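You operate a simulated robot arm through the tools that you are given. There is no shell and no other tool.

You run a simulated two-armed robot. Do the job below in one go: nothing can be reset, and whatever is moved stays where it is left.

JOB
Wind the green wheel up and run it down with 500 g.
Fine: let it stop by itself; yellow lever to HOLD to load, to FREE to run; at the end lever to HOLD and the weight back in its tray.

It is judged by the outcome, as a careful person would: the job done as asked, and still so three seconds after it is handed in. It fails if anything else is knocked over, pushed out of place, dropped, spilled or broken.

ROBOT AND FRAMES
Two 7-joint arms with fingered hands on one trunk that stands fixed in place. Base frame: the origin is at the foot of the trunk, x ahead of it, y to its left, z up. Units: mm, degrees, N and s.
The left shoulder is at [102, 182, 1051], the right one opposite. With the tool pointing down near the work surface each hand reaches from about 480 to 880 mm from the base axis, measured 20 degrees to its own side. Payload 3.8 kg a hand.
The tool frame of a hand sits at the grasp point between the pads (the TCP): z along the fingers, y along the line on which they close. The tips reach 30 mm beyond it. The gripper opens to 104 mm; its body begins 35 mm behind the TCP. The gripper is a hand of 4 fingers: y runs from the thumb to the fingers, the wrist lies at [-17, -104, -178] in the tool frame, and closing takes about 1.5 s.
Orientation is told as [roll, pitch, yaw] about the base's x, y, z axes, in that order, counted from this pose: with the fingers straight down and the wrist toward the robot, the tool's x, y and z point along [0, 1, 0], [1, 0, 0] and [0, 0, -1] of the base frame.

CONTROLS
- The arms move only by the tool servo_tool. It takes "left_steps", "right_steps" or both (then of equal length, played together; a hand with none holds still); each is one flat list of numbers, 6 for each row, row after row: the turn, a rotation vector about the base's x, y, z in degrees, then the shift along the base's x, y, z in mm. In form: [wx, wy, wz, x, y, z, wx, wy, wz, x, y, z, ...]. A call has 1 to 20 rows; each row is the pose to reach, as a shift and turn from the pose commanded when the call began. "left_gripper" and "right_gripper" are, for a hand that has rows, the closure in counts, from 0 (fully open) to 255 (shut), set as the call begins (left out, the last holds). A row lasts 0.2 s, in which the tool goes at most 50 mm and 8.6 degrees; a call with a longer step from one row to the next is refused whole, and so is a gripper value outside its range. A pose out of reach is approached as far as the arm can. The call stops where the force on the tool passes 40 N (or 10 N more than at its start, if that is more) or the arm is blocked; 0.2 s more then pass. Each finger travels about 72 mm/s and halts on what it meets, pressing with about 32 N; the grip force reading is that of the motor and also rises with nothing between the fingers. The clock runs only during rows and for 0.2 s after the last one: add rows that repeat a pose to give the fingers time. It gives the time, the measured TCP pose, the force on the tool (base axes), the opening and the grip force at its end, in the units of the frame above (readings bear some noise), with the torque about the TCP (base axes, N m) and any sound that the robot's microphone picked up.
- Cameras (640 x 400 px; columns grow to the right, rows downward): "scene" is now at [192.7, 51.5, 1278.6]; the picture's right is [0.56, -0.83, 0.00], its down [-0.13, -0.09, -0.99] and it looks along [0.82, 0.55, -0.16] (base axes); focal length 214 px, centre (320, 200). "left" rides on the left gripper at [-66, -90, -126] in its tool frame; the picture's right is [-0.78, -0.30, 0.56], its down [0.57, -0.70, 0.42] and it looks along [0.26, 0.65, 0.71] (tool axes); focal length 275 px, centre (320, 200). "right" rides on the right gripper at [66, -90, -126] in its tool frame; the picture's right is [-0.78, 0.30, -0.56], its down [-0.57, -0.70, 0.42] and it looks along [-0.26, 0.65, 0.71] (tool axes); focal length 275 px, centre (320, 200). There is no depth. A picture from a camera that has moved, and an enlarged one, comes with that camera's place and axes in the base frame and with its lens. The place of the scene camera against the robot may be out by one fixed shift of up to 12 mm in any direction.
- camera(camera): a new picture of that camera. No time passes.
- lift_body(by): moves the trunk up (or, below 0, down) by that many mm; the arms and the scene camera ride with it, the base frame stays. It gives what a move gives, with no picture.
- set_fingers(index, middle, ring, thumb_bend, thumb_turn, hand): sets how far each is bent, from 0 (flat) to 1 (curled in); at 0.3 the hand is open as for a grip, at 0.7 the pads meet at the TCP. One left out holds its place. A second passes; each finger stops where it meets its share of the squeeze, and holds until it gets a number again. A gripper value or a shape takes the hand back. It gives what a move gives, with no picture; readings hold the bend of each and the force on the fingers (four entries, about 0 where the hand has none), thumb and palm. thumb_turn goes from beside the hand (0) to across from the fingers (1), as for a grip.
- hand_shape(shape, hand): the hand has 4 fingers and takes this shape, open, in about a second: jaw (thumb against the fingers, like two jaws); tri (thumb and two fingers); tip (a fingertip pinch); poke (one finger out to press); point (the index stretched); flat (the hand flat); cup (the hand cupped); fist (a fist). The gripper value then closes the fingers along that shape, each until it touches; the sizes above hold for jaw. It gives what a move gives, with no picture.
- turn_head(pan, tilt): turns the head with the scene camera to pan (to the left, within 86 degrees either way) and tilt (down, from -29 to 69), counted from straight ahead of the robot (the tilt from the chest, where the trunk bows). It gives what a move gives.
- enlarge(camera, box): a new picture of the part [left, top, right, bottom] of that camera's present view, enlarged. No time passes.
- hand_in(): hands the job in; it is judged then, once.

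Places have to be worked out from the pictures, the camera data and where the tool is seen. Open the grippers and draw the arms clear of the work before you hand the job in, unless the task says otherwise.

The tools are called after ">>>" as a command line: name --argument value ..., lists and objects as JSON in quotes. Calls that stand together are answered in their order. servo_tool: Moves the arms, as the interface text tells. Its arguments: {"type":"object","properties":{"left_steps":{"type":"array","items":{"type":"number"}},"left_gripper":{"type":"number"},"right_steps":{"type":"array","items":{"type":"number"}},"right_gripper":{"type":"number"}},"required":[]} The other tools are called the same way: lift_body (by) moves the trunk up or down; hand_shape (shape, hand) gives the hand a shape; set_fingers (index, middle, ring, thumb_bend, thumb_turn, hand) moves the fingers one by one; turn_head (pan, tilt) turns the head that bears the scene camera; camera (camera) takes a picture; enlarge (camera, box) takes an enlarged picture of a part of a camera's view; hand_in () hands the job in.

At the start:

```text
time: 0.0
left_position: [403.0, 439.5, 1282.4]
left_ee_rot: [0.1, 0.0, 0.0]
left_ft_force: [0.0, 0.1, -0.5]
left_wrist_torque: [0.05, 0.01, 0.02]
left_width: 103.7
left_grasp_force: 0.1
left_shape: jaw
left_bend: [0.3, 0.3, 0.3, 0.3, 0.97]
left_finger forces: [0.0, 0.0, 0.0, 0.0, 0.0, 0.0]
right_position: [532.8, 3.1, 1346.3]
right_ee_rot: [0.0, 0.0, 0.0]
right_ft_force: [-0.3, 0.9, 0.4]
right_wrist_torque: [0.01, 0.01, 0.0]
right_width: 103.9
right_grasp_force: 0.1
right_shape: jaw
right_bend: [0.3, 0.3, 0.3, 0.3, 0.97]
right_finger forces: [0.0, 0.0, 0.1, 0.1, 0.1, 0.1]
trunk travel left (down, up): [-205.0, 551.0]
head pan, tilt (commanded): [34.2, 9.3]
```

scene: 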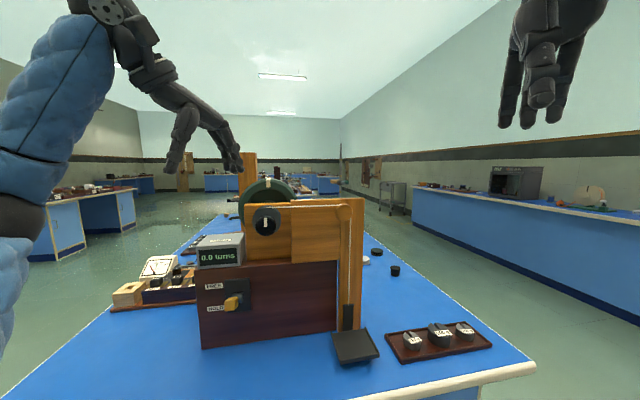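
right: 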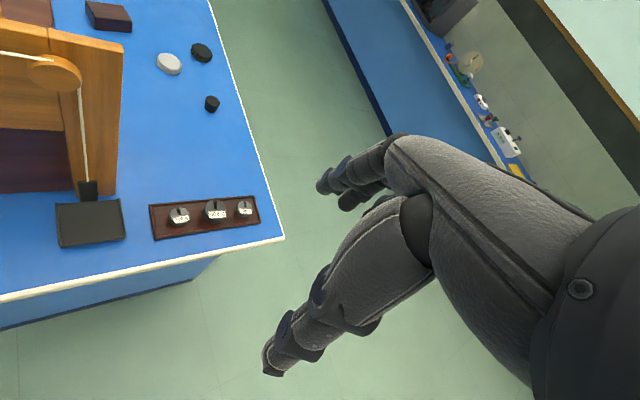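
left: 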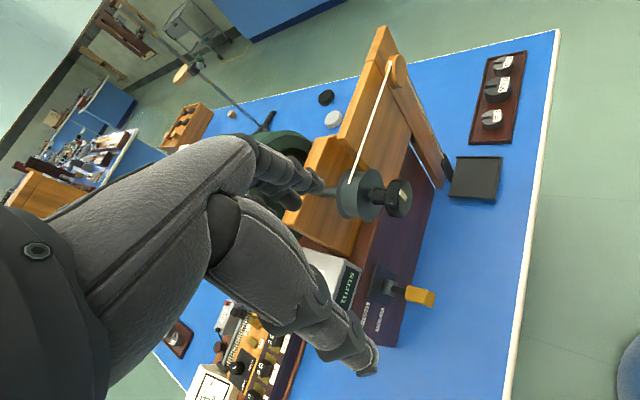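

I start by looking closer at the apparatus: the box with a lever, the knob (winding handle), the pan on the string and the weights tray.

>>> enlarge --camera "scene" --box '[180, 170, 400, 370]'

>>> enlarge --camera "scene" --box '[320, 290, 500, 390]'

>>> enlarge --camera "left" --box '[300, 20, 560, 340]'

>>> enlarge --camera "right" --box '[0, 0, 300, 280]'

```text
2.00 times, centred on (290, 270) of scene
camera zoom: at [192.7, 51.5, 1278.6], right [0.56, -0.83, 0.0], down [-0.13, -0.09, -0.99], along [0.82, 0.55, -0.16], focal length 429 px, centre (380, 60)
```

zoom: 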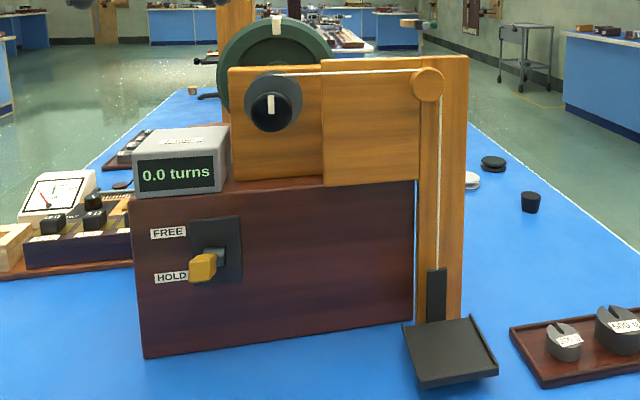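

```text
3.56 times, centred on (410, 340) of scene
camera zoom: at [192.7, 51.5, 1278.6], right [0.56, -0.83, 0.0], down [-0.13, -0.09, -0.99], along [0.82, 0.55, -0.16], focal length 763 px, centre (0, -298)
```

zoom: 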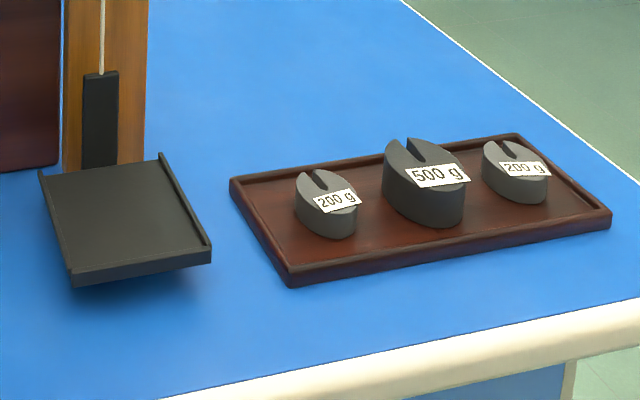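

```text
1.25 times, centred on (430, 180) of left
camera zoom: at [313.0, 373.3, 1407.8], right [-0.3, -0.78, -0.56], down [-0.7, 0.57, -0.42], along [0.65, 0.26, -0.71], focal length 344 px, centre (182, 225)
```

zoom: 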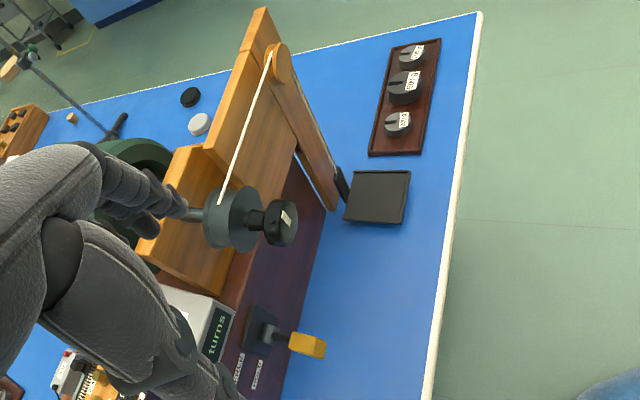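

```text
1.43 times, centred on (150, 140) of right
camera zoom: at [442.6, 68.7, 1472.9], right [0.3, -0.78, 0.56], down [-0.7, -0.57, -0.42], along [0.65, -0.26, -0.71], focal length 393 px, centre (563, 286)
```

zoom: 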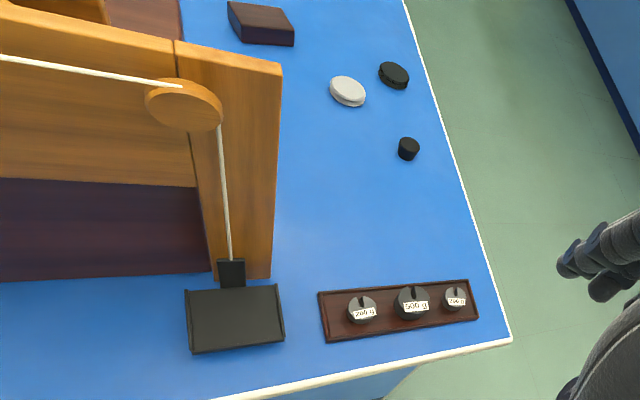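

The geometry so far puts the knob front near [479,381,1156], the lever tip near [432,443,984], the pan near [623,240,836] and the 500 g weight near [783,77,835]. The apparatus is turned about -45°. I zoom in on the lever to judge its state.

>>> enlarge --camera "left" --box '[320, 230, 450, 340]'

>>> enlarge --camera "scene" --box '[190, 265, 270, 325]'

>>> enlarge --camera "scene" --box '[220, 170, 300, 240]'

>>> enlarge --camera "scene" --box '[320, 190, 400, 370]'

```text
3.64 times, centred on (385, 285) of left
camera zoom: at [313.0, 373.3, 1407.8], right [-0.3, -0.78, -0.56], down [-0.7, 0.57, -0.42], along [0.65, 0.26, -0.71], focal length 1001 px, centre (84, -109)
```

zoom: 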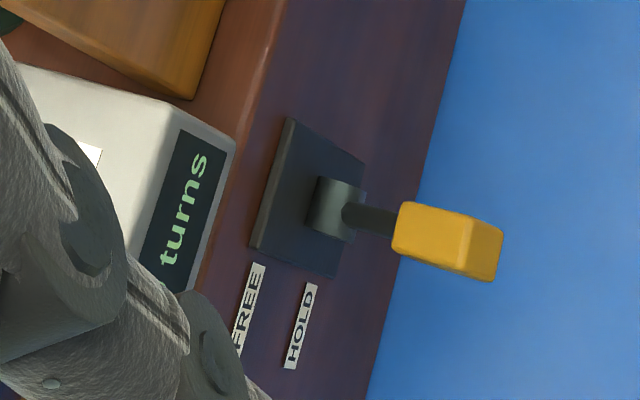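

```text
6.67 times, centred on (230, 295) of scene
camera zoom: at [192.7, 51.5, 1278.6], right [0.56, -0.83, 0.0], down [-0.13, -0.09, -0.99], along [0.82, 0.55, -0.16], focal length 1430 px, centre (920, -433)
```

zoom: 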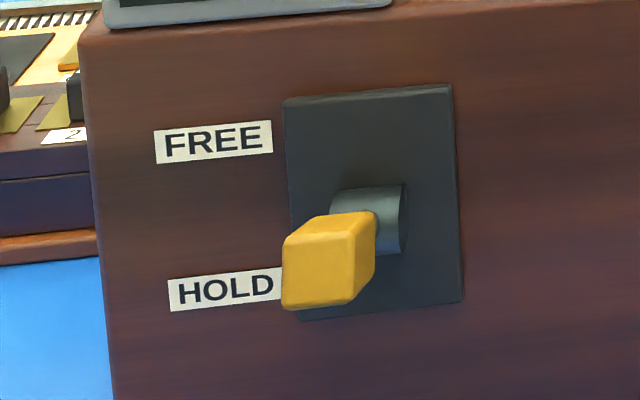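

```text
5.71 times, centred on (260, 205) of scene
camera zoom: at [192.7, 51.5, 1278.6], right [0.56, -0.83, 0.0], down [-0.13, -0.09, -0.99], along [0.82, 0.55, -0.16], focal length 1226 px, centre (663, 171)
```

zoom: 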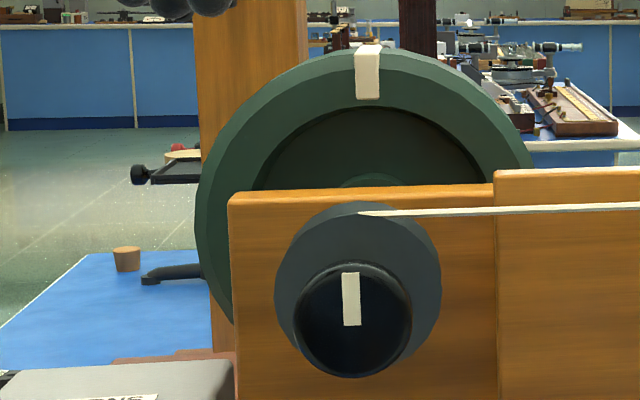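

```text
2.22 times, centred on (360, 280) of scene
camera zoom: at [192.7, 51.5, 1278.6], right [0.56, -0.83, 0.0], down [-0.13, -0.09, -0.99], along [0.82, 0.55, -0.16], focal length 477 px, centre (231, 22)
```

zoom: 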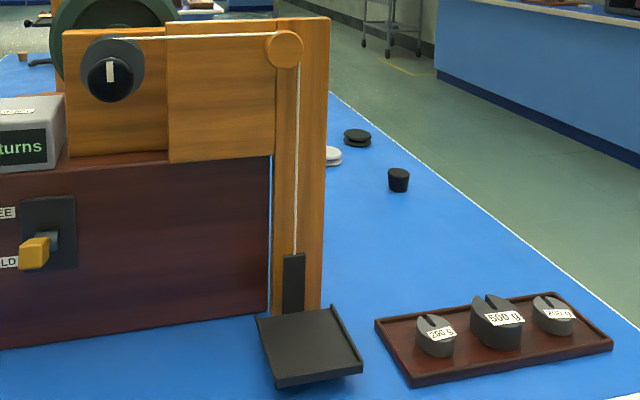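

Triangulation shows the lever tip about 30 mm above its pivot, so the lever is in the FREE position now. I move the left hand, turned to point forward, down to a waiting place in front of the lever. This clears the view of the knob.

>>> servo_tool --left_steps '[0, -6, 0, -4, 0, -10, 0, -12, 0, -8, 0, -20, 0, -18, 0, -12, 0, -34, 0, -24, 0, -16, 0, -48, 0, -30, 0, -20, 0, -64, 0, -36, 0, -24, 0, -80, 0, -42, 0, -28, 0, -96, 0, -48, 0, -32, 0, -112, 0, -54, 0, -36, 0, -128, 0, -60, 0, -40, 0, -144, 0, -66, 0, -44, 0, -160, 0, -72, 0, -48, 0, -176, 0, -78, 0, -52, 0, -192, 0, -84, 0, -56, 0, -208, 0, -90, 0, -60, 0, -224, 0, -90, 0, -60, 0, -224]'

```text
time: 3.4
left_position: [348.0, 451.0, 1053.1]
left_ee_rot: [169.3, -89.9, -169.3]
left_ft_force: [0.1, 0.2, 0.1]
left_wrist_torque: [0.01, -0.03, -0.05]
left_width: 103.4
left_grasp_force: 0.1
left_shape: jaw
left_bend: [0.3, 0.3, 0.3, 0.3, 0.97]
left_finger forces: [0.1, 0.1, 0.1, 0.0, 0.0, 0.1]
left hand out of reach, approached as far as the arm can: row 10, 11, 12, 13, 14, 15, 16
right_position: [532.5, 2.9, 1347.1]
right_ee_rot: [0.0, 0.0, 0.0]
right_ft_force: [0.9, -0.1, 0.5]
right_wrist_torque: [-0.05, -0.02, 0.0]
right_width: 103.8
right_grasp_force: 0.0
right_shape: jaw
right_bend: [0.3, 0.3, 0.3, 0.3, 0.97]
right_finger forces: [0.0, 0.1, 0.0, 0.1, 0.1, 0.0]
trunk travel left (down, up): [-205.0, 551.0]
head pan, tilt (commanded): [34.2, 9.3]
```

The left hand got there within about 10 mm. I look from all cameras.

>>> camera --camera "scene"

>>> camera --camera "left"

>>> enlarge --camera "right" --box '[0, 0, 160, 260]'

```text
taken
camera scene: at [192.6, 51.4, 1278.7], right [0.56, -0.83, 0.0], down [-0.13, -0.09, -0.99], along [0.82, 0.55, -0.16], focal length 214 px, centre (320, 200)
```

scene: 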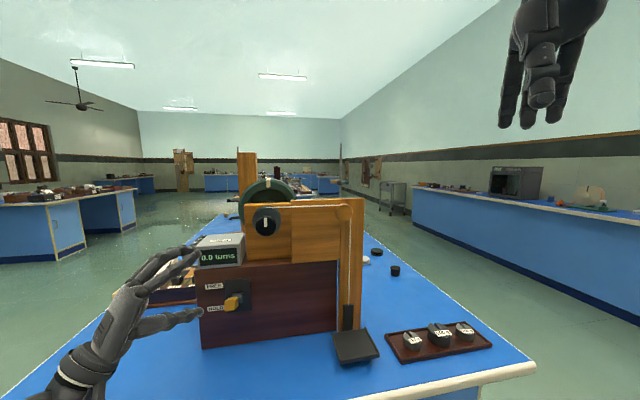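

```text
taken
camera left: at [221.9, 384.9, 962.7], right [0.56, -0.78, -0.3], down [0.43, 0.57, -0.7], along [0.71, 0.26, 0.65], focal length 275 px, centre (320, 200)
```

left: 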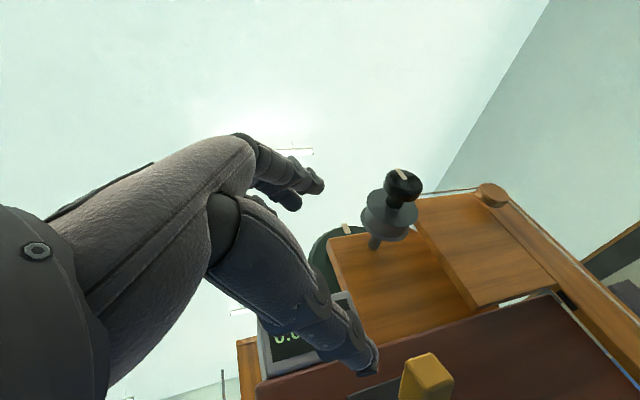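

```text
1.54 times, centred on (80, 130) of right
camera zoom: at [442.4, 68.7, 1472.9], right [0.3, -0.78, 0.56], down [-0.7, -0.57, -0.42], along [0.65, -0.26, -0.71], focal length 424 px, centre (689, 308)
```

zoom: 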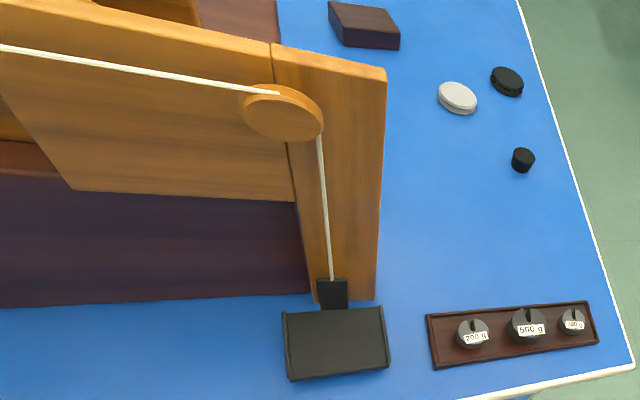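

>>> enlarge --camera "left" --box '[340, 150, 540, 275]'

>>> enlarge --camera "left" --box '[240, 280, 480, 400]'

>>> enlarge --camera "scene" --box '[120, 180, 300, 330]'

```text
3.20 times, centred on (440, 212) of left
camera zoom: at [221.9, 384.9, 962.7], right [0.56, -0.78, -0.3], down [0.43, 0.57, -0.7], along [0.71, 0.26, 0.65], focal length 881 px, centre (-64, 160)
```

zoom: 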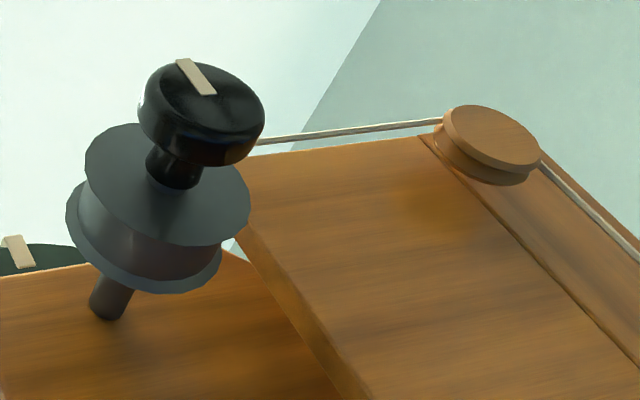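

```text
2.67 times, centred on (360, 340) of left
camera zoom: at [221.9, 384.9, 962.7], right [0.56, -0.78, -0.3], down [0.43, 0.57, -0.7], along [0.71, 0.26, 0.65], focal length 734 px, centre (213, -173)
```

zoom: 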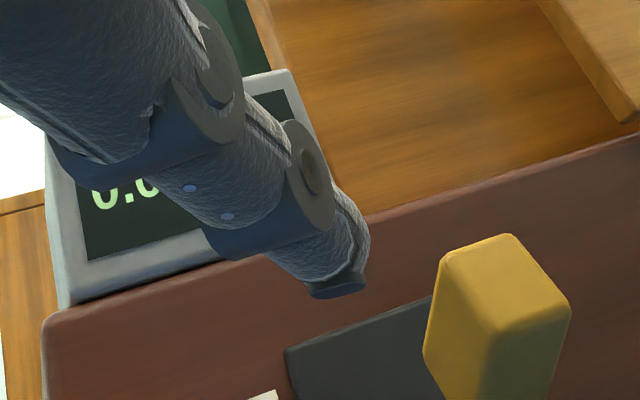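

```text
2.67 times, centred on (210, 255) of scene
camera zoom: at [192.6, 51.4, 1278.7], right [0.56, -0.83, 0.0], down [-0.13, -0.09, -0.99], along [0.82, 0.55, -0.16], focal length 572 px, centre (613, 53)
```

zoom: 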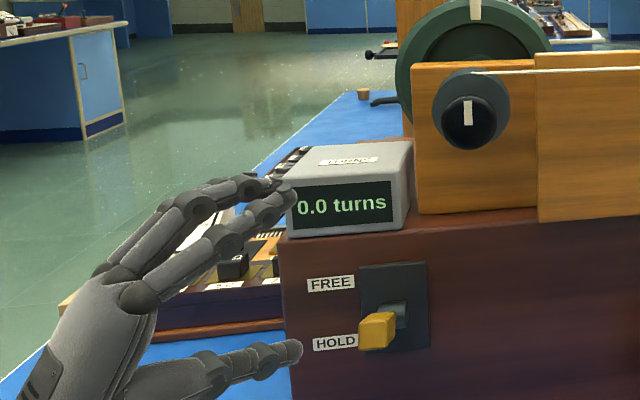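

The knob is a disc about 41 mm across and about 22 mm thick. It sits on a neck in front of the drum flange, with its front at about [480,379,1150]. The string leaves the drum's top to the right, so winding up means turning counter-clockwise as seen from the front. I bring the right hand to a pose 120 mm in front of the knob, pointing along its axis.

>>> servo_tool --right_steps '[0, -6.53, 4.62, -9.2, 19.4, -13.1, 0, -13.06, 9.24, -18.4, 38.8, -26.1, 0, -19.6, 13.86, -27.6, 58.2, -39.2, 0, -26.13, 18.48, -36.8, 77.6, -52.3, 0, -32.66, 23.1, -46, 97, -65.3, 0, -39.19, 27.71, -55.2, 116.4, -78.4, 0, -45.72, 32.33, -64.4, 135.8, -91.5, 0, -52.26, 36.95, -73.6, 155.2, -104.6, 0, -58.79, 41.57, -82.8, 174.6, -117.6, 0, -65.32, 46.19, -92, 194, -130.7, 0, -71.85, 50.8, -101.2, 213.4, -143.8, 0, -78.38, 55.42, -110.4, 232.8, -156.8, 0, -84.92, 60.04, -119.6, 252.2, -169.9, 0, -91.45, 64.66, -128.8, 271.6, -183, 0, -97.98, 69.28, -138, 291, -196, 0, -97.98, 69.28, -138, 291, -196]'

>>> camera --camera "scene"

>>> camera --camera "right"

>>> camera --camera "left"

```text
time: 6.6
left_position: [350.4, 450.0, 1052.8]
left_ee_rot: [99.4, -90.0, -99.4]
left_ft_force: [0.7, 0.1, 0.1]
left_wrist_torque: [0.02, 0.06, -0.03]
left_width: 103.7
left_grasp_force: 0.0
left_shape: jaw
left_bend: [0.3, 0.3, 0.3, 0.3, 0.97]
left_finger forces: [0.0, 0.1, 0.0, 0.0, 0.1, 0.0]
right_position: [445.7, 236.3, 1171.1]
right_ee_rot: [-81.2, -48.8, 99.2]
right_ft_force: [0.4, -0.5, -1.0]
right_wrist_torque: [0.02, -0.01, 0.01]
right_width: 104.0
right_grasp_force: 0.0
right_shape: jaw
right_bend: [0.3, 0.3, 0.3, 0.3, 0.97]
right_finger forces: [0.1, 0.0, 0.1, 0.0, 0.0, 0.1]
right hand out of reach, approached as far as the arm can: row 12, 13, 14, 15, 16
trunk travel left (down, up): [-205.0, 551.0]
head pan, tilt (commanded): [34.2, 9.3]
stopped in row 16 (right hand): the arm was blocked; the commanded pose is now the measured one
```

```text
taken
camera scene: at [187.2, 59.5, 1269.8], right [0.66, -0.75, 0.0], down [-0.19, -0.17, -0.97], along [0.73, 0.64, -0.25], focal length 214 px, centre (320, 200)
```

scene: 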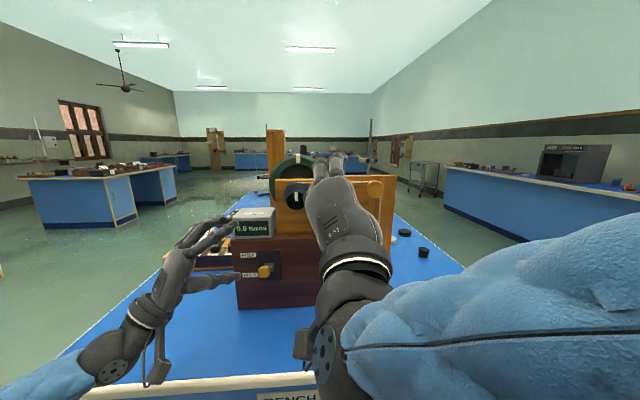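

```text
taken
camera right: at [317.4, 190.9, 1074.0], right [-0.36, -0.51, 0.78], down [0.63, -0.75, -0.2], along [0.69, 0.43, 0.59], focal length 275 px, centre (320, 200)
```

right: 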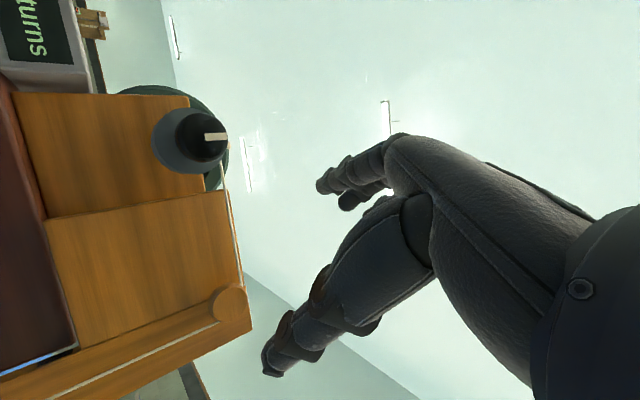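

```text
taken
camera left: at [222.9, 384.0, 963.3], right [0.56, -0.78, -0.3], down [0.43, 0.57, -0.7], along [0.71, 0.26, 0.65], focal length 275 px, centre (320, 200)
```

left: 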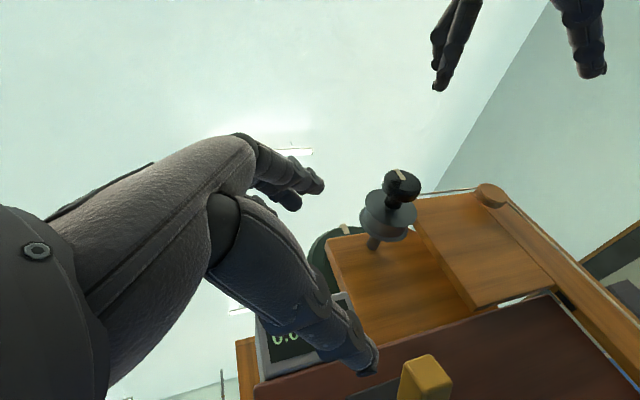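

The right upper arm ran against the robot's own head: the scene camera was pushed aside slightly. I back the right hand off first.

>>> servo_tool --right_steps '[0, 0, 0, 0, -25, 12, 0, 0, 0, 0, -50, 24, 0, 0, 0, 0, -75, 36, 0, 0, 0, 0, -100, 48, 0, 0, 0, 0, -125, 60, 0, 0, 0, 0, -150, 70, 0, 0, 0, 0, -150, 70]'

>>> camera --camera "scene"

```text
time: 8.2
left_position: [346.9, 452.3, 1051.6]
left_ee_rot: [-178.1, -89.9, 178.0]
left_ft_force: [-0.1, 0.4, 1.1]
left_wrist_torque: [0.03, 0.03, -0.02]
left_width: 103.5
left_grasp_force: 0.1
left_shape: jaw
left_bend: [0.3, 0.3, 0.3, 0.3, 0.97]
left_finger forces: [0.0, 0.1, 0.0, 0.1, 0.1, 0.1]
right_position: [441.1, 216.5, 1173.1]
right_ee_rot: [-80.3, -47.7, 98.5]
right_ft_force: [-0.3, -0.6, 0.1]
right_wrist_torque: [-0.01, -0.04, -0.01]
right_width: 104.2
right_grasp_force: 0.0
right_shape: jaw
right_bend: [0.3, 0.3, 0.3, 0.3, 0.97]
right_finger forces: [0.1, 0.1, 0.0, 0.0, 0.1, 0.1]
right hand out of reach, approached as far as the arm can: row 2, 3, 4, 5, 6, 7
trunk travel left (down, up): [-205.0, 551.0]
head pan, tilt (commanded): [34.2, 9.3]
```

```text
taken
camera scene: at [195.2, 47.3, 1279.6], right [0.52, -0.86, 0.0], down [-0.13, -0.08, -0.99], along [0.85, 0.51, -0.15], focal length 214 px, centre (320, 200)
```

scene: 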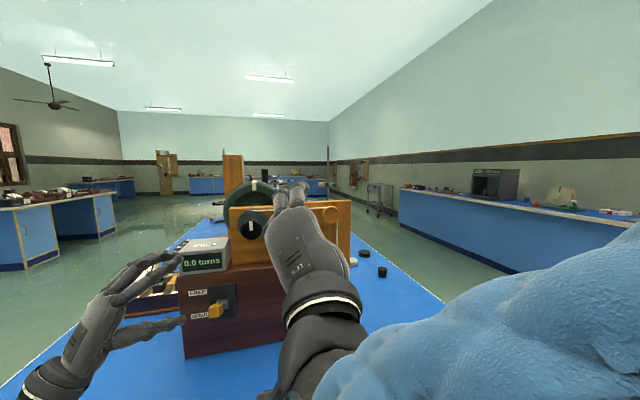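

The arm is stuck at a joint limit in that configuration. I unwind the right hand back towards its starting orientation and place before choosing another approach.

>>> servo_tool --right_steps '[1.5, 6.5, -3.6, 6, -6, 8, 3, 13, -7.2, 12, -12, 16, 4.5, 19.4, -10.8, 18, -18, 24, 6, 25.9, -14.4, 24, -24, 32, 7.5, 32.4, -18, 30, -30, 40, 9, 38.9, -21.6, 36, -36, 48, 10.6, 45.4, -25.1, 42, -42, 56, 12.1, 51.9, -28.7, 48, -48, 64, 13.6, 58.4, -32.3, 54, -54, 72, 15.1, 64.8, -35.9, 60, -60, 80, 16.6, 71.3, -39.5, 66, -66, 88, 18.1, 77.8, -43.1, 76, -74, 96, 19.6, 84.3, -46.7, 87, -83, 105, 19.6, 84.3, -46.7, 87, -83, 105]'

>>> camera --camera "scene"

```text
time: 11.2
left_position: [347.3, 451.1, 1052.6]
left_ee_rot: [-166.1, -89.9, 166.1]
left_ft_force: [-0.8, 0.6, 0.9]
left_wrist_torque: [0.02, 0.0, 0.04]
left_width: 103.7
left_grasp_force: 0.1
left_shape: jaw
left_bend: [0.3, 0.3, 0.3, 0.3, 0.97]
left_finger forces: [0.0, 0.0, 0.0, 0.0, 0.0, 0.1]
right_position: [512.0, 135.3, 1258.6]
right_ee_rot: [0.2, -1.0, 0.2]
right_ft_force: [0.6, -0.6, 0.6]
right_wrist_torque: [-0.04, 0.02, -0.04]
right_width: 104.0
right_grasp_force: 0.0
right_shape: jaw
right_bend: [0.3, 0.3, 0.3, 0.3, 0.97]
right_finger forces: [0.0, 0.0, 0.1, 0.0, 0.1, 0.0]
right hand out of reach, approached as far as the arm can: row 13, 14
trunk travel left (down, up): [-205.0, 551.0]
head pan, tilt (commanded): [34.2, 9.3]
```

```text
taken
camera scene: at [192.0, 51.9, 1278.8], right [0.56, -0.83, 0.0], down [-0.13, -0.09, -0.99], along [0.82, 0.55, -0.16], focal length 214 px, centre (320, 200)
```

scene: 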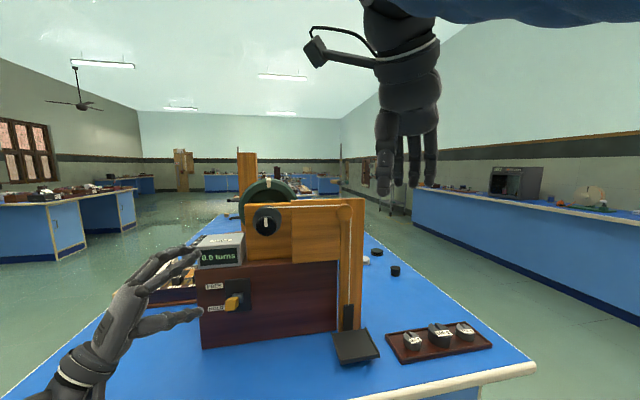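

The head is clear again. I move the right hand out to its own side so the elbow can drop back to a natural posture.

>>> servo_tool --right_steps '[0, 0, 0, 10, -20, -20, 0, 0, 0, 20, -40, -40, 0, 0, 0, 30, -60, -60, 0, 0, 0, 40, -80, -80, 0, 0, 0, 50, -100, -100, 0, 0, 0, 60, -120, -120, 0, 0, 0, 60, -140, -140, 0, 0, 0, 60, -160, -160, 0, 0, 0, 60, -160, -160]'

>>> camera --camera "scene"

```text
time: 13.2
left_position: [347.3, 450.8, 1051.4]
left_ee_rot: [-174.4, -89.8, 174.4]
left_ft_force: [-1.2, -1.1, -0.8]
left_wrist_torque: [0.01, 0.0, 0.04]
left_width: 103.6
left_grasp_force: 0.0
left_shape: jaw
left_bend: [0.3, 0.3, 0.3, 0.3, 0.97]
left_finger forces: [0.1, 0.0, 0.0, 0.0, 0.1, 0.0]
right_position: [573.7, -23.6, 1099.2]
right_ee_rot: [0.3, -1.0, 0.1]
right_ft_force: [0.0, 0.5, 0.2]
right_wrist_torque: [0.01, 0.04, -0.02]
right_width: 104.0
right_grasp_force: 0.1
right_shape: jaw
right_bend: [0.3, 0.3, 0.3, 0.3, 0.97]
right_finger forces: [0.1, 0.0, 0.0, 0.1, 0.1, 0.1]
trunk travel left (down, up): [-205.0, 551.0]
head pan, tilt (commanded): [34.2, 9.3]
```

```text
taken
camera scene: at [192.6, 51.6, 1278.7], right [0.56, -0.83, 0.0], down [-0.13, -0.09, -0.99], along [0.82, 0.55, -0.16], focal length 214 px, centre (320, 200)
```

scene: 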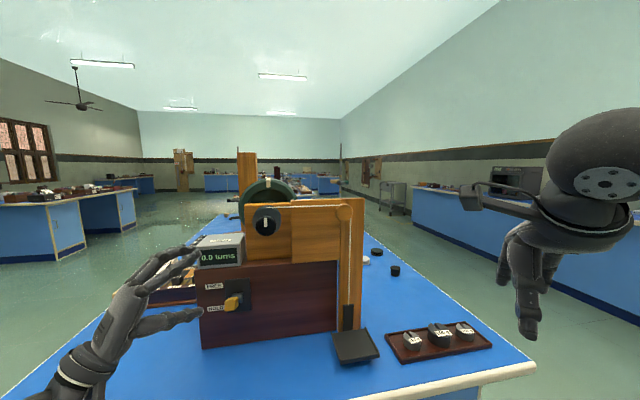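

I raise the trunk by 200 mm. That puts the shoulders above the knob, so the elbows can hang low and away from the head.

>>> lift_body --by 200

>>> turn_head --pan 34 --tilt 25

>>> camera --camera "scene"

```text
time: 15.4
left_position: [347.7, 450.5, 1251.9]
left_ee_rot: [155.0, -90.0, -155.1]
left_ft_force: [0.6, 0.3, -0.3]
left_wrist_torque: [-0.01, 0.0, -0.02]
left_width: 103.9
left_grasp_force: 0.0
left_shape: jaw
left_bend: [0.3, 0.3, 0.3, 0.3, 0.97]
left_finger forces: [0.0, 0.1, 0.1, 0.0, 0.0, 0.1]
right_position: [571.6, -26.0, 1299.3]
right_ee_rot: [0.3, -1.1, 0.1]
right_ft_force: [0.9, 0.7, -1.0]
right_wrist_torque: [0.03, -0.01, -0.03]
right_width: 103.7
right_grasp_force: 0.1
right_shape: jaw
right_bend: [0.3, 0.3, 0.3, 0.3, 0.97]
right_finger forces: [0.0, 0.0, 0.1, 0.0, 0.0, 0.1]
trunk travel left (down, up): [-405.0, 351.0]
head pan, tilt (commanded): [34.2, 9.3]
```

```text
time: 16.2
left_position: [347.7, 451.8, 1252.9]
left_ee_rot: [179.7, -89.9, -179.7]
left_ft_force: [0.9, -0.6, -0.9]
left_wrist_torque: [0.0, 0.01, -0.02]
left_width: 103.8
left_grasp_force: 0.2
left_shape: jaw
left_bend: [0.3, 0.3, 0.3, 0.3, 0.97]
left_finger forces: [0.0, 0.0, 0.0, 0.0, 0.0, 0.0]
right_position: [571.9, -26.1, 1299.0]
right_ee_rot: [0.3, -1.1, 0.1]
right_ft_force: [0.3, 0.8, -0.5]
right_wrist_torque: [0.01, 0.03, -0.01]
right_width: 104.0
right_grasp_force: 0.1
right_shape: jaw
right_bend: [0.3, 0.3, 0.3, 0.3, 0.97]
right_finger forces: [0.0, 0.0, 0.1, 0.0, 0.0, 0.0]
trunk travel left (down, up): [-405.0, 351.0]
head pan, tilt (commanded): [34.0, 25.0]
```

```text
taken
camera scene: at [115.9, 50.8, 1457.0], right [0.56, -0.83, 0.0], down [-0.35, -0.24, -0.91], along [0.75, 0.51, -0.42], focal length 214 px, centre (320, 200)
```

scene: 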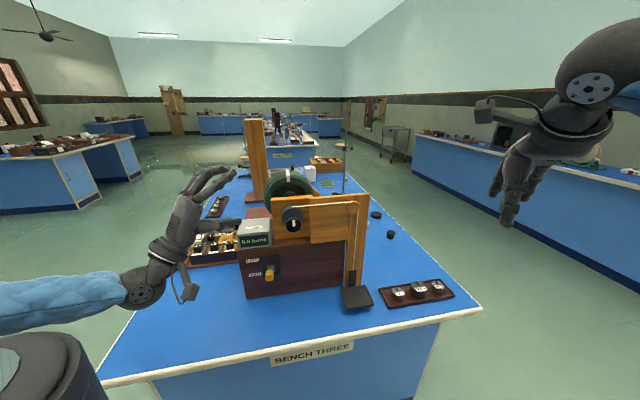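

The bench is in full view now. I lower the right hand and pitch it forward on its own side, which keeps the elbow low, before swinging it over to the knob.

>>> servo_tool --right_steps '[1.3, -7.4, 1.3, -4.3, 0.5, -17.4, 2.6, -14.8, 2.6, -8.7, 1, -34.8, 3.9, -22.2, 3.9, -13, 1.5, -52.3, 5.2, -29.7, 5.2, -17.3, 2, -69.7, 6.5, -37.1, 6.5, -21.7, 2.5, -87.1, 7.9, -44.5, 7.9, -26, 3, -104.5, 9.2, -51.9, 9.2, -30.3, 3.5, -121.9, 10.5, -59.3, 10.5, -34.7, 4, -139.3, 11.8, -66.8, 11.8, -39, 4.5, -156.8, 13.1, -74.2, 13.1, -43.3, 5, -174.2, 14.4, -81.6, 14.4, -47.7, 5.5, -191.6, 15.7, -89, 15.7, -52, 6, -209, 15.7, -89, 15.7, -52, 6, -209]'

>>> camera --camera "scene"

```text
time: 19.0
left_position: [348.1, 450.6, 1253.4]
left_ee_rot: [173.2, -89.9, -173.2]
left_ft_force: [-0.8, 0.5, -0.3]
left_wrist_torque: [-0.02, 0.01, 0.01]
left_width: 103.7
left_grasp_force: 0.0
left_shape: jaw
left_bend: [0.3, 0.3, 0.3, 0.3, 0.97]
left_finger forces: [0.0, 0.0, 0.1, 0.1, 0.0, 0.0]
right_position: [482.5, 51.2, 1252.0]
right_ee_rot: [36.8, -85.8, -20.4]
right_ft_force: [0.4, -0.2, 0.0]
right_wrist_torque: [0.01, -0.02, 0.01]
right_width: 104.2
right_grasp_force: 0.1
right_shape: jaw
right_bend: [0.3, 0.3, 0.3, 0.3, 0.97]
right_finger forces: [0.0, 0.0, 0.1, 0.0, 0.0, 0.0]
right hand out of reach, approached as far as the arm can: row 6, 7, 8, 9, 10, 11, 12, 13
trunk travel left (down, up): [-405.0, 351.0]
head pan, tilt (commanded): [34.0, 25.0]
```

```text
taken
camera scene: at [116.3, 50.8, 1456.9], right [0.56, -0.83, 0.0], down [-0.35, -0.24, -0.91], along [0.75, 0.51, -0.42], focal length 214 px, centre (320, 200)
```

scene: 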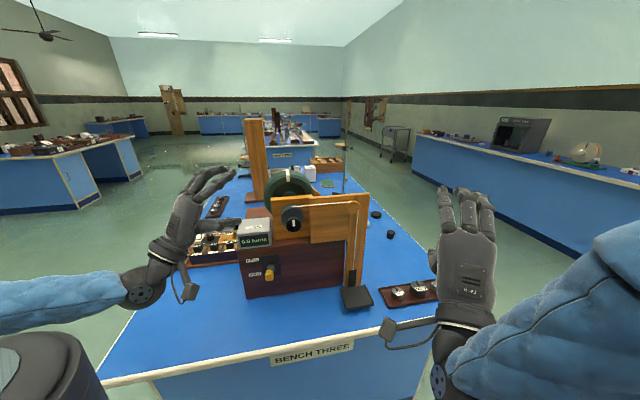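

The elbow is still out and high, so the arm cannot drop the hand in this branch. I unwind the hand to fingers-down, then lower it in the free air in front of the bench on the right side so that the elbow comes down.

>>> servo_tool --right_steps '[-1.3, 7.4, -1.3, 4, -15, -5, -2.6, 14.8, -2.6, 8, -30, -10, -3.9, 22.2, -3.9, 12, -50, -20, -5.2, 29.7, -5.2, 16, -70, -30, -6.5, 37.1, -6.5, 20, -90, -40, -7.9, 44.5, -7.9, 24, -110, -50, -9.2, 51.9, -9.2, 28, -130, -60, -10.5, 59.3, -10.5, 32, -150, -70, -11.8, 66.8, -11.8, 36, -170, -80, -13.1, 74.2, -13.1, 40, -190, -90, -14.4, 81.6, -14.4, 44, -210, -100, -15.7, 89, -15.7, 48, -230, -120, -15.7, 89, -15.7, 50, -230, -160, -15.7, 89, -15.7, 50, -230, -200, -15.7, 89, -15.7, 50, -230, -240, -15.7, 89, -15.7, 50, -230, -280, -15.7, 89, -15.7, 50, -230, -320, -15.7, 89, -15.7, 50, -230, -360, -15.7, 89, -15.7, 50, -230, -400, -15.7, 89, -15.7, 50, -230, -400]'

>>> camera --camera "scene"

```text
time: 23.2
left_position: [348.0, 451.2, 1253.0]
left_ee_rot: [-172.5, -89.9, 172.4]
left_ft_force: [0.1, -0.3, 0.1]
left_wrist_torque: [0.02, -0.01, 0.02]
left_width: 103.7
left_grasp_force: 0.0
left_shape: jaw
left_bend: [0.3, 0.3, 0.3, 0.3, 0.97]
left_finger forces: [0.0, 0.1, 0.1, 0.1, 0.1, 0.0]
right_position: [528.7, -174.5, 849.0]
right_ee_rot: [-3.7, 3.2, -2.7]
right_ft_force: [0.3, 0.4, 0.8]
right_wrist_torque: [0.01, 0.01, -0.01]
right_width: 103.8
right_grasp_force: 0.1
right_shape: jaw
right_bend: [0.3, 0.3, 0.3, 0.3, 0.97]
right_finger forces: [0.0, 0.0, 0.1, 0.0, 0.0, 0.1]
trunk travel left (down, up): [-405.0, 351.0]
head pan, tilt (commanded): [34.0, 25.0]
```

```text
taken
camera scene: at [115.6, 51.0, 1457.0], right [0.56, -0.83, 0.0], down [-0.35, -0.24, -0.91], along [0.75, 0.51, -0.42], focal length 214 px, centre (320, 200)
```

scene: 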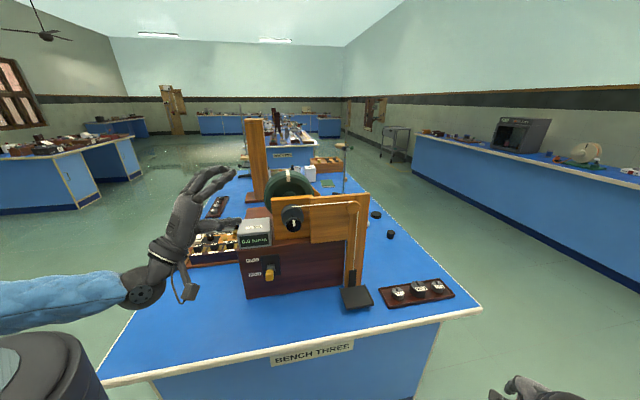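

The hand reached the low position freely. I now pitch it forward down here and look at how the elbow sits.

>>> servo_tool --right_steps '[1.3, -7.4, 1.3, -2.5, 5, 9, 2.6, -14.8, 2.6, -5, 10, 18, 3.9, -22.2, 3.9, -7.5, 15, 27, 5.2, -29.7, 5.2, -10, 20, 36, 6.5, -37.1, 6.5, -12.5, 25, 45, 7.9, -44.5, 7.9, -15, 30, 54, 9.2, -51.9, 9.2, -17.5, 35, 63, 10.5, -59.3, 10.5, -20, 40, 72, 11.8, -66.8, 11.8, -22.5, 45, 81, 13.1, -74.2, 13.1, -25, 50, 90, 14.4, -81.6, 14.4, -27.5, 55, 99, 15.7, -89, 15.7, -30, 60, 108, 15.7, -89, 15.7, -30, 60, 108]'

>>> camera --camera "scene"

```text
time: 26.0
left_position: [348.0, 451.2, 1252.3]
left_ee_rot: [-165.1, -90.1, 165.1]
left_ft_force: [-0.2, 0.7, -0.1]
left_wrist_torque: [0.04, -0.02, 0.01]
left_width: 103.5
left_grasp_force: 0.1
left_shape: jaw
left_bend: [0.3, 0.3, 0.3, 0.3, 0.97]
left_finger forces: [0.0, 0.0, 0.0, 0.0, 0.0, 0.0]
right_position: [499.6, 57.2, 1183.8]
right_ee_rot: [26.8, -79.5, -14.0]
right_ft_force: [0.2, 0.3, 0.3]
right_wrist_torque: [-0.01, -0.03, -0.01]
right_width: 104.0
right_grasp_force: 0.0
right_shape: jaw
right_bend: [0.3, 0.3, 0.3, 0.3, 0.97]
right_finger forces: [0.1, 0.0, 0.0, 0.0, 0.0, 0.0]
right hand out of reach, approached as far as the arm can: row 2, 3, 4, 5, 6, 7, 8, 9, 10, 11, 12, 13
trunk travel left (down, up): [-405.0, 351.0]
head pan, tilt (commanded): [34.0, 25.0]
```

```text
taken
camera scene: at [116.0, 51.1, 1456.9], right [0.56, -0.83, 0.0], down [-0.35, -0.24, -0.91], along [0.75, 0.51, -0.42], focal length 214 px, centre (320, 200)
```

scene: 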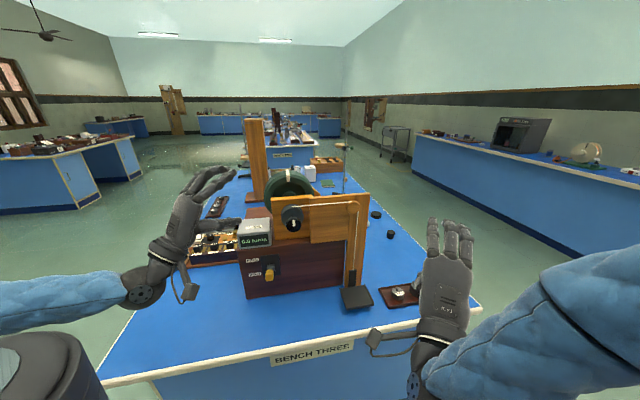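

With this orientation the hand wants to sit high relative to the shoulder, so I lower the trunk by 100 mm. I then swing the right hand to the pre-grasp pose in front of the knob, with the wrist at the lower right.

>>> lift_body --by -100

>>> servo_tool --right_steps '[-5, -4, 4.2, -13, 29.6, 8, -10, -8.1, 8.5, -26, 59, 16, -14.9, -12.1, 12.7, -39, 89, 24, -19.9, -16.2, 16.9, -52, 118, 32, -24.9, -20.2, 21.1, -65, 148, 41, -29.9, -24.2, 25.4, -78, 178, 50, -34.8, -28.3, 29.6, -91, 207, 58, -39.8, -32.3, 33.8, -105, 237, 66, -39.8, -32.3, 33.8, -105, 237, 66]'

>>> camera --camera "scene"

>>> camera --camera "right"

```text
time: 27.3
left_position: [347.2, 450.6, 1152.7]
left_ee_rot: [-176.1, -90.0, 176.1]
left_ft_force: [0.3, 0.7, 0.2]
left_wrist_torque: [-0.01, -0.01, 0.0]
left_width: 103.9
left_grasp_force: 0.1
left_shape: jaw
left_bend: [0.3, 0.3, 0.3, 0.3, 0.97]
left_finger forces: [0.2, 0.0, 0.0, 0.0, 0.1, 0.0]
right_position: [519.1, 56.8, 1052.9]
right_ee_rot: [22.9, -75.9, -10.5]
right_ft_force: [-0.3, -0.4, 1.1]
right_wrist_torque: [-0.03, -0.03, 0.0]
right_width: 103.9
right_grasp_force: 0.0
right_shape: jaw
right_bend: [0.3, 0.3, 0.3, 0.3, 0.97]
right_finger forces: [0.0, 0.0, 0.0, 0.0, 0.1, 0.0]
trunk travel left (down, up): [-305.0, 451.0]
head pan, tilt (commanded): [34.0, 25.0]
```

```text
time: 29.2
left_position: [348.4, 452.3, 1153.1]
left_ee_rot: [-164.2, -89.9, 164.2]
left_ft_force: [0.6, -0.2, 0.4]
left_wrist_torque: [-0.01, -0.01, 0.02]
left_width: 103.8
left_grasp_force: 0.1
left_shape: jaw
left_bend: [0.3, 0.3, 0.3, 0.3, 0.97]
left_finger forces: [0.0, 0.1, 0.0, 0.0, 0.0, 0.0]
right_position: [378.8, 149.1, 1210.9]
right_ee_rot: [-82.4, -51.8, 100.2]
right_ft_force: [0.5, 0.6, -0.2]
right_wrist_torque: [0.0, 0.0, 0.01]
right_width: 104.0
right_grasp_force: 0.0
right_shape: jaw
right_bend: [0.3, 0.3, 0.3, 0.3, 0.97]
right_finger forces: [0.1, 0.0, 0.0, 0.0, 0.1, 0.1]
right hand out of reach, approached as far as the arm can: row 1, 2, 3, 4, 5, 6, 7, 8, 9
trunk travel left (down, up): [-305.0, 451.0]
head pan, tilt (commanded): [34.0, 25.0]
stopped in row 9 (right hand): the arm was blocked; the commanded pose is now the measured one
```

```text
taken
camera scene: at [143.2, 56.9, 1356.3], right [0.62, -0.79, 0.0], down [-0.33, -0.26, -0.91], along [0.71, 0.56, -0.42], focal length 214 px, centre (320, 200)
```

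scene: 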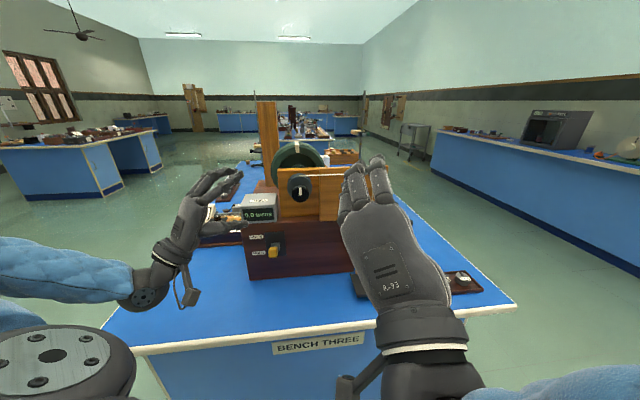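

```text
taken
camera right: at [250.7, 107.5, 1111.0], right [-0.36, -0.55, 0.75], down [0.64, -0.73, -0.24], along [0.68, 0.4, 0.61], focal length 275 px, centre (320, 200)
```

right: 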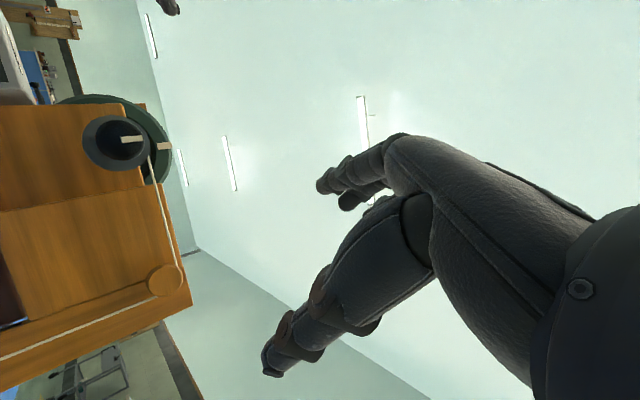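

The right arm cannot cross over in that orientation without touching the head, so I retract it. I will use the left arm for the knob, with the trunk high so its elbow hangs at its side. First the right hand goes back to fingers-down on its own side.

>>> servo_tool --right_steps '[1.4, 7.2, -3.6, 9.4, -20.2, -5, 2.8, 14.4, -7.2, 18.8, -40.4, -10, 4.2, 21.6, -10.9, 28.2, -60.6, -15, 5.5, 28.8, -14.5, 37.6, -80.8, -20, 6.9, 36, -18.1, 47, -101, -35, 8.3, 43.2, -21.8, 56.4, -121, -50, 9.7, 50.4, -25.4, 65.8, -141, -65, 11.1, 57.7, -29, 75.2, -161, -80, 12.5, 64.9, -32.6, 84.6, -181, -95, 13.8, 72.1, -36.2, 94, -202, -110, 15.2, 79.3, -39.9, 103.4, -222, -125, 16.6, 86.5, -43.5, 112.8, -242, -150, 16.6, 86.5, -43.5, 122, -262, -180, 16.6, 86.5, -43.5, 132, -282, -210, 16.6, 86.5, -43.5, 141, -303, -240, 16.6, 86.5, -43.5, 150, -323, -260, 16.6, 86.5, -43.5, 150, -323, -260]'

>>> camera --camera "scene"

```text
time: 32.8
left_position: [348.7, 451.5, 1152.0]
left_ee_rot: [-161.5, -89.9, 161.5]
left_ft_force: [-0.6, -0.5, -0.6]
left_wrist_torque: [-0.02, 0.02, -0.04]
left_width: 103.6
left_grasp_force: 0.1
left_shape: jaw
left_bend: [0.3, 0.3, 0.3, 0.3, 0.97]
left_finger forces: [0.0, 0.0, 0.0, 0.0, 0.1, 0.0]
right_position: [526.4, -175.4, 947.5]
right_ee_rot: [0.2, -0.1, 0.1]
right_ft_force: [-0.4, -0.5, 0.0]
right_wrist_torque: [-0.01, -0.01, 0.02]
right_width: 104.1
right_grasp_force: 0.1
right_shape: jaw
right_bend: [0.3, 0.3, 0.3, 0.3, 0.97]
right_finger forces: [0.0, 0.0, 0.0, 0.0, 0.0, 0.1]
trunk travel left (down, up): [-305.0, 451.0]
head pan, tilt (commanded): [34.0, 25.0]
```

```text
taken
camera scene: at [147.3, 51.1, 1355.7], right [0.56, -0.83, 0.0], down [-0.35, -0.24, -0.91], along [0.75, 0.51, -0.42], focal length 214 px, centre (320, 200)
```

scene: 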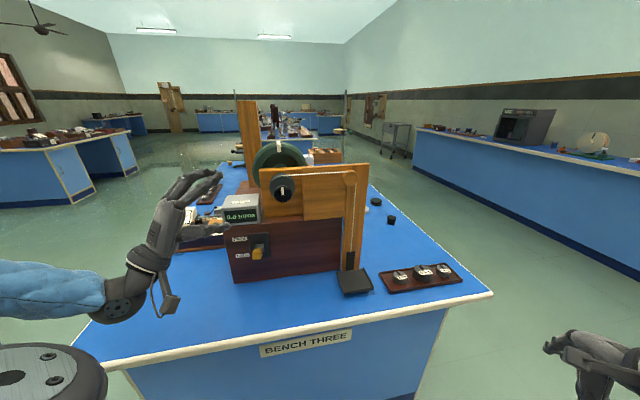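

The view is clear. I raise the trunk by 150 mm and bring the left hand in front of the knob, with its wrist at the lower left.

>>> lift_body --by 150

>>> servo_tool --left_steps '[5.3, 2.2, 5.3, 6, -20, -19, 10.7, 4.4, 10.7, 12, -39, -38, 16, 6.6, 16, 18, -59, -57, 21.3, 8.9, 21.3, 24, -78, -76, 26.6, 11.1, 26.6, 30, -98, -95, 32, 13.3, 32, 36, -118, -114, 37.3, 15.5, 37.3, 42, -138, -133, 42.6, 17.7, 42.6, 47, -157, -152, 42.6, 17.7, 42.6, 47, -157, -152]'

>>> camera --camera "scene"

>>> camera --camera "left"

```text
time: 34.5
left_position: [349.2, 450.9, 1301.0]
left_ee_rot: [-154.7, -90.0, 154.6]
left_ft_force: [0.4, -1.0, -0.3]
left_wrist_torque: [0.02, 0.01, 0.01]
left_width: 103.5
left_grasp_force: 0.0
left_shape: jaw
left_bend: [0.3, 0.3, 0.3, 0.3, 0.97]
left_finger forces: [0.1, 0.1, 0.1, 0.1, 0.1, 0.0]
right_position: [528.1, -173.8, 1098.6]
right_ee_rot: [0.3, -0.1, 0.0]
right_ft_force: [-0.3, 0.5, 0.5]
right_wrist_torque: [-0.03, -0.01, 0.03]
right_width: 104.1
right_grasp_force: 0.1
right_shape: jaw
right_bend: [0.3, 0.3, 0.3, 0.3, 0.97]
right_finger forces: [0.1, 0.0, 0.0, 0.0, 0.0, 0.0]
trunk travel left (down, up): [-455.0, 301.0]
head pan, tilt (commanded): [34.0, 25.0]
```

```text
time: 36.5
left_position: [393.6, 294.5, 1150.1]
left_ee_rot: [90.0, -45.0, -44.9]
left_ft_force: [0.0, 0.3, 0.0]
left_wrist_torque: [-0.02, -0.03, 0.01]
left_width: 103.7
left_grasp_force: 0.0
left_shape: jaw
left_bend: [0.3, 0.3, 0.3, 0.3, 0.97]
left_finger forces: [0.0, 0.0, 0.0, 0.0, 0.0, 0.0]
left hand out of reach, approached as far as the arm can: row 3, 4, 5, 6
right_position: [527.5, -173.4, 1101.5]
right_ee_rot: [0.3, -0.1, 0.1]
right_ft_force: [0.0, 0.2, -0.1]
right_wrist_torque: [0.0, 0.0, 0.01]
right_width: 103.6
right_grasp_force: 0.1
right_shape: jaw
right_bend: [0.3, 0.3, 0.3, 0.3, 0.97]
right_finger forces: [0.1, 0.0, 0.0, 0.0, 0.1, 0.1]
trunk travel left (down, up): [-455.0, 301.0]
head pan, tilt (commanded): [34.0, 25.0]
```

```text
taken
camera scene: at [104.9, 51.1, 1507.3], right [0.56, -0.83, 0.0], down [-0.35, -0.24, -0.91], along [0.75, 0.51, -0.42], focal length 214 px, centre (320, 200)
```

scene: 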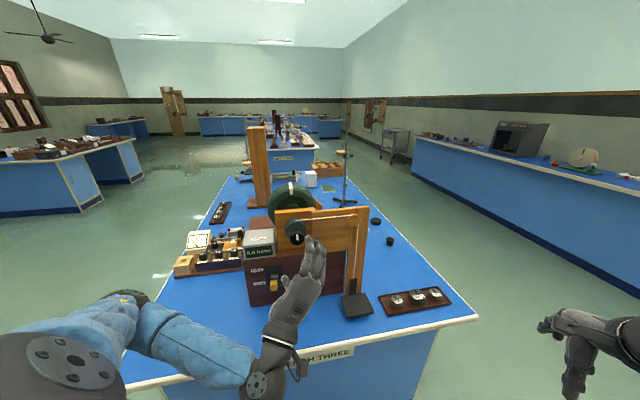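

```text
taken
camera left: at [292.6, 217.7, 1041.0], right [0.63, 0.15, -0.76], down [-0.34, 0.94, -0.09], along [0.7, 0.31, 0.65], focal length 275 px, centre (320, 200)
```

left: 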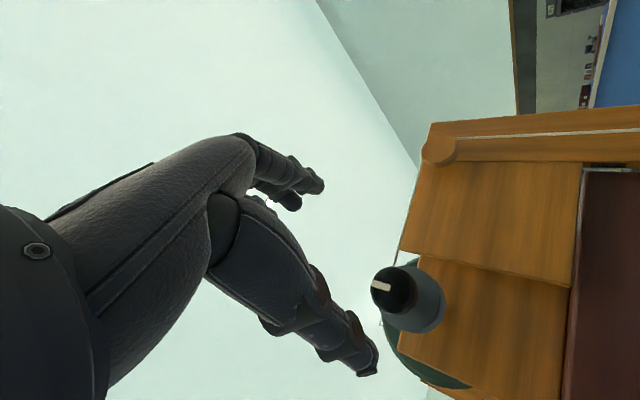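

The left hand reached the pre-grasp pose exactly. I test how far this arm can roll about the knob axis in free air, first counter-clockwise.

>>> servo_tool --left_steps '[-5.66, -5.66, 0, 0, 0, 0, -11.3, -11.3, 0, 0, 0, 0, -17, -17, 0, 0, 0, 0, -22.6, -22.6, 0, 0, 0, 0, -28.3, -28.3, 0, 0, 0, 0, -33.9, -33.9, 0, 0, 0, 0, -39.6, -39.6, 0, 0, 0, 0, -45.3, -45.3, 0, 0, 0, 0, -50.9, -50.9, 0, 0, 0, 0, -56.6, -56.6, 0, 0, 0, 0, -62.2, -62.2, 0, 0, 0, 0, -67.9, -67.9, 0, 0, 0, 0]'

>>> camera --camera "scene"

```text
time: 39.1
left_position: [394.3, 294.6, 1149.5]
left_ee_rot: [-90.0, -38.9, 135.0]
left_ft_force: [0.2, -0.2, -0.1]
left_wrist_torque: [0.0, 0.02, 0.03]
left_width: 103.7
left_grasp_force: 0.1
left_shape: jaw
left_bend: [0.3, 0.3, 0.3, 0.3, 0.97]
left_finger forces: [0.0, 0.1, 0.0, 0.0, 0.1, 0.1]
right_position: [526.3, -174.0, 1100.2]
right_ee_rot: [0.3, -0.2, 0.0]
right_ft_force: [-0.1, -0.3, 0.2]
right_wrist_torque: [0.01, 0.02, -0.01]
right_width: 104.2
right_grasp_force: 0.0
right_shape: jaw
right_bend: [0.3, 0.3, 0.3, 0.3, 0.97]
right_finger forces: [0.0, 0.1, 0.0, 0.0, 0.1, 0.0]
trunk travel left (down, up): [-455.0, 301.0]
head pan, tilt (commanded): [34.0, 25.0]
```

```text
taken
camera scene: at [105.2, 49.9, 1507.3], right [0.56, -0.83, 0.0], down [-0.35, -0.24, -0.91], along [0.75, 0.51, -0.42], focal length 214 px, centre (320, 200)
```

scene: 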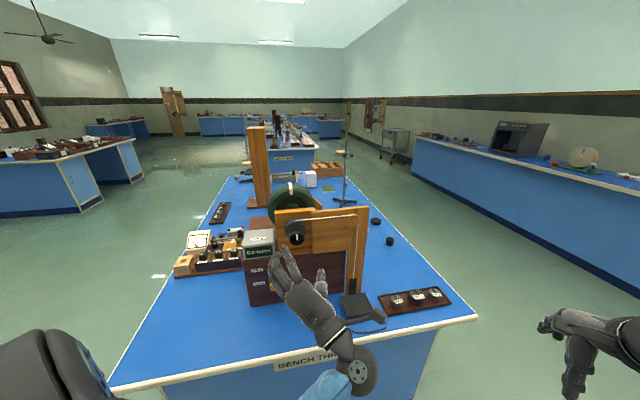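

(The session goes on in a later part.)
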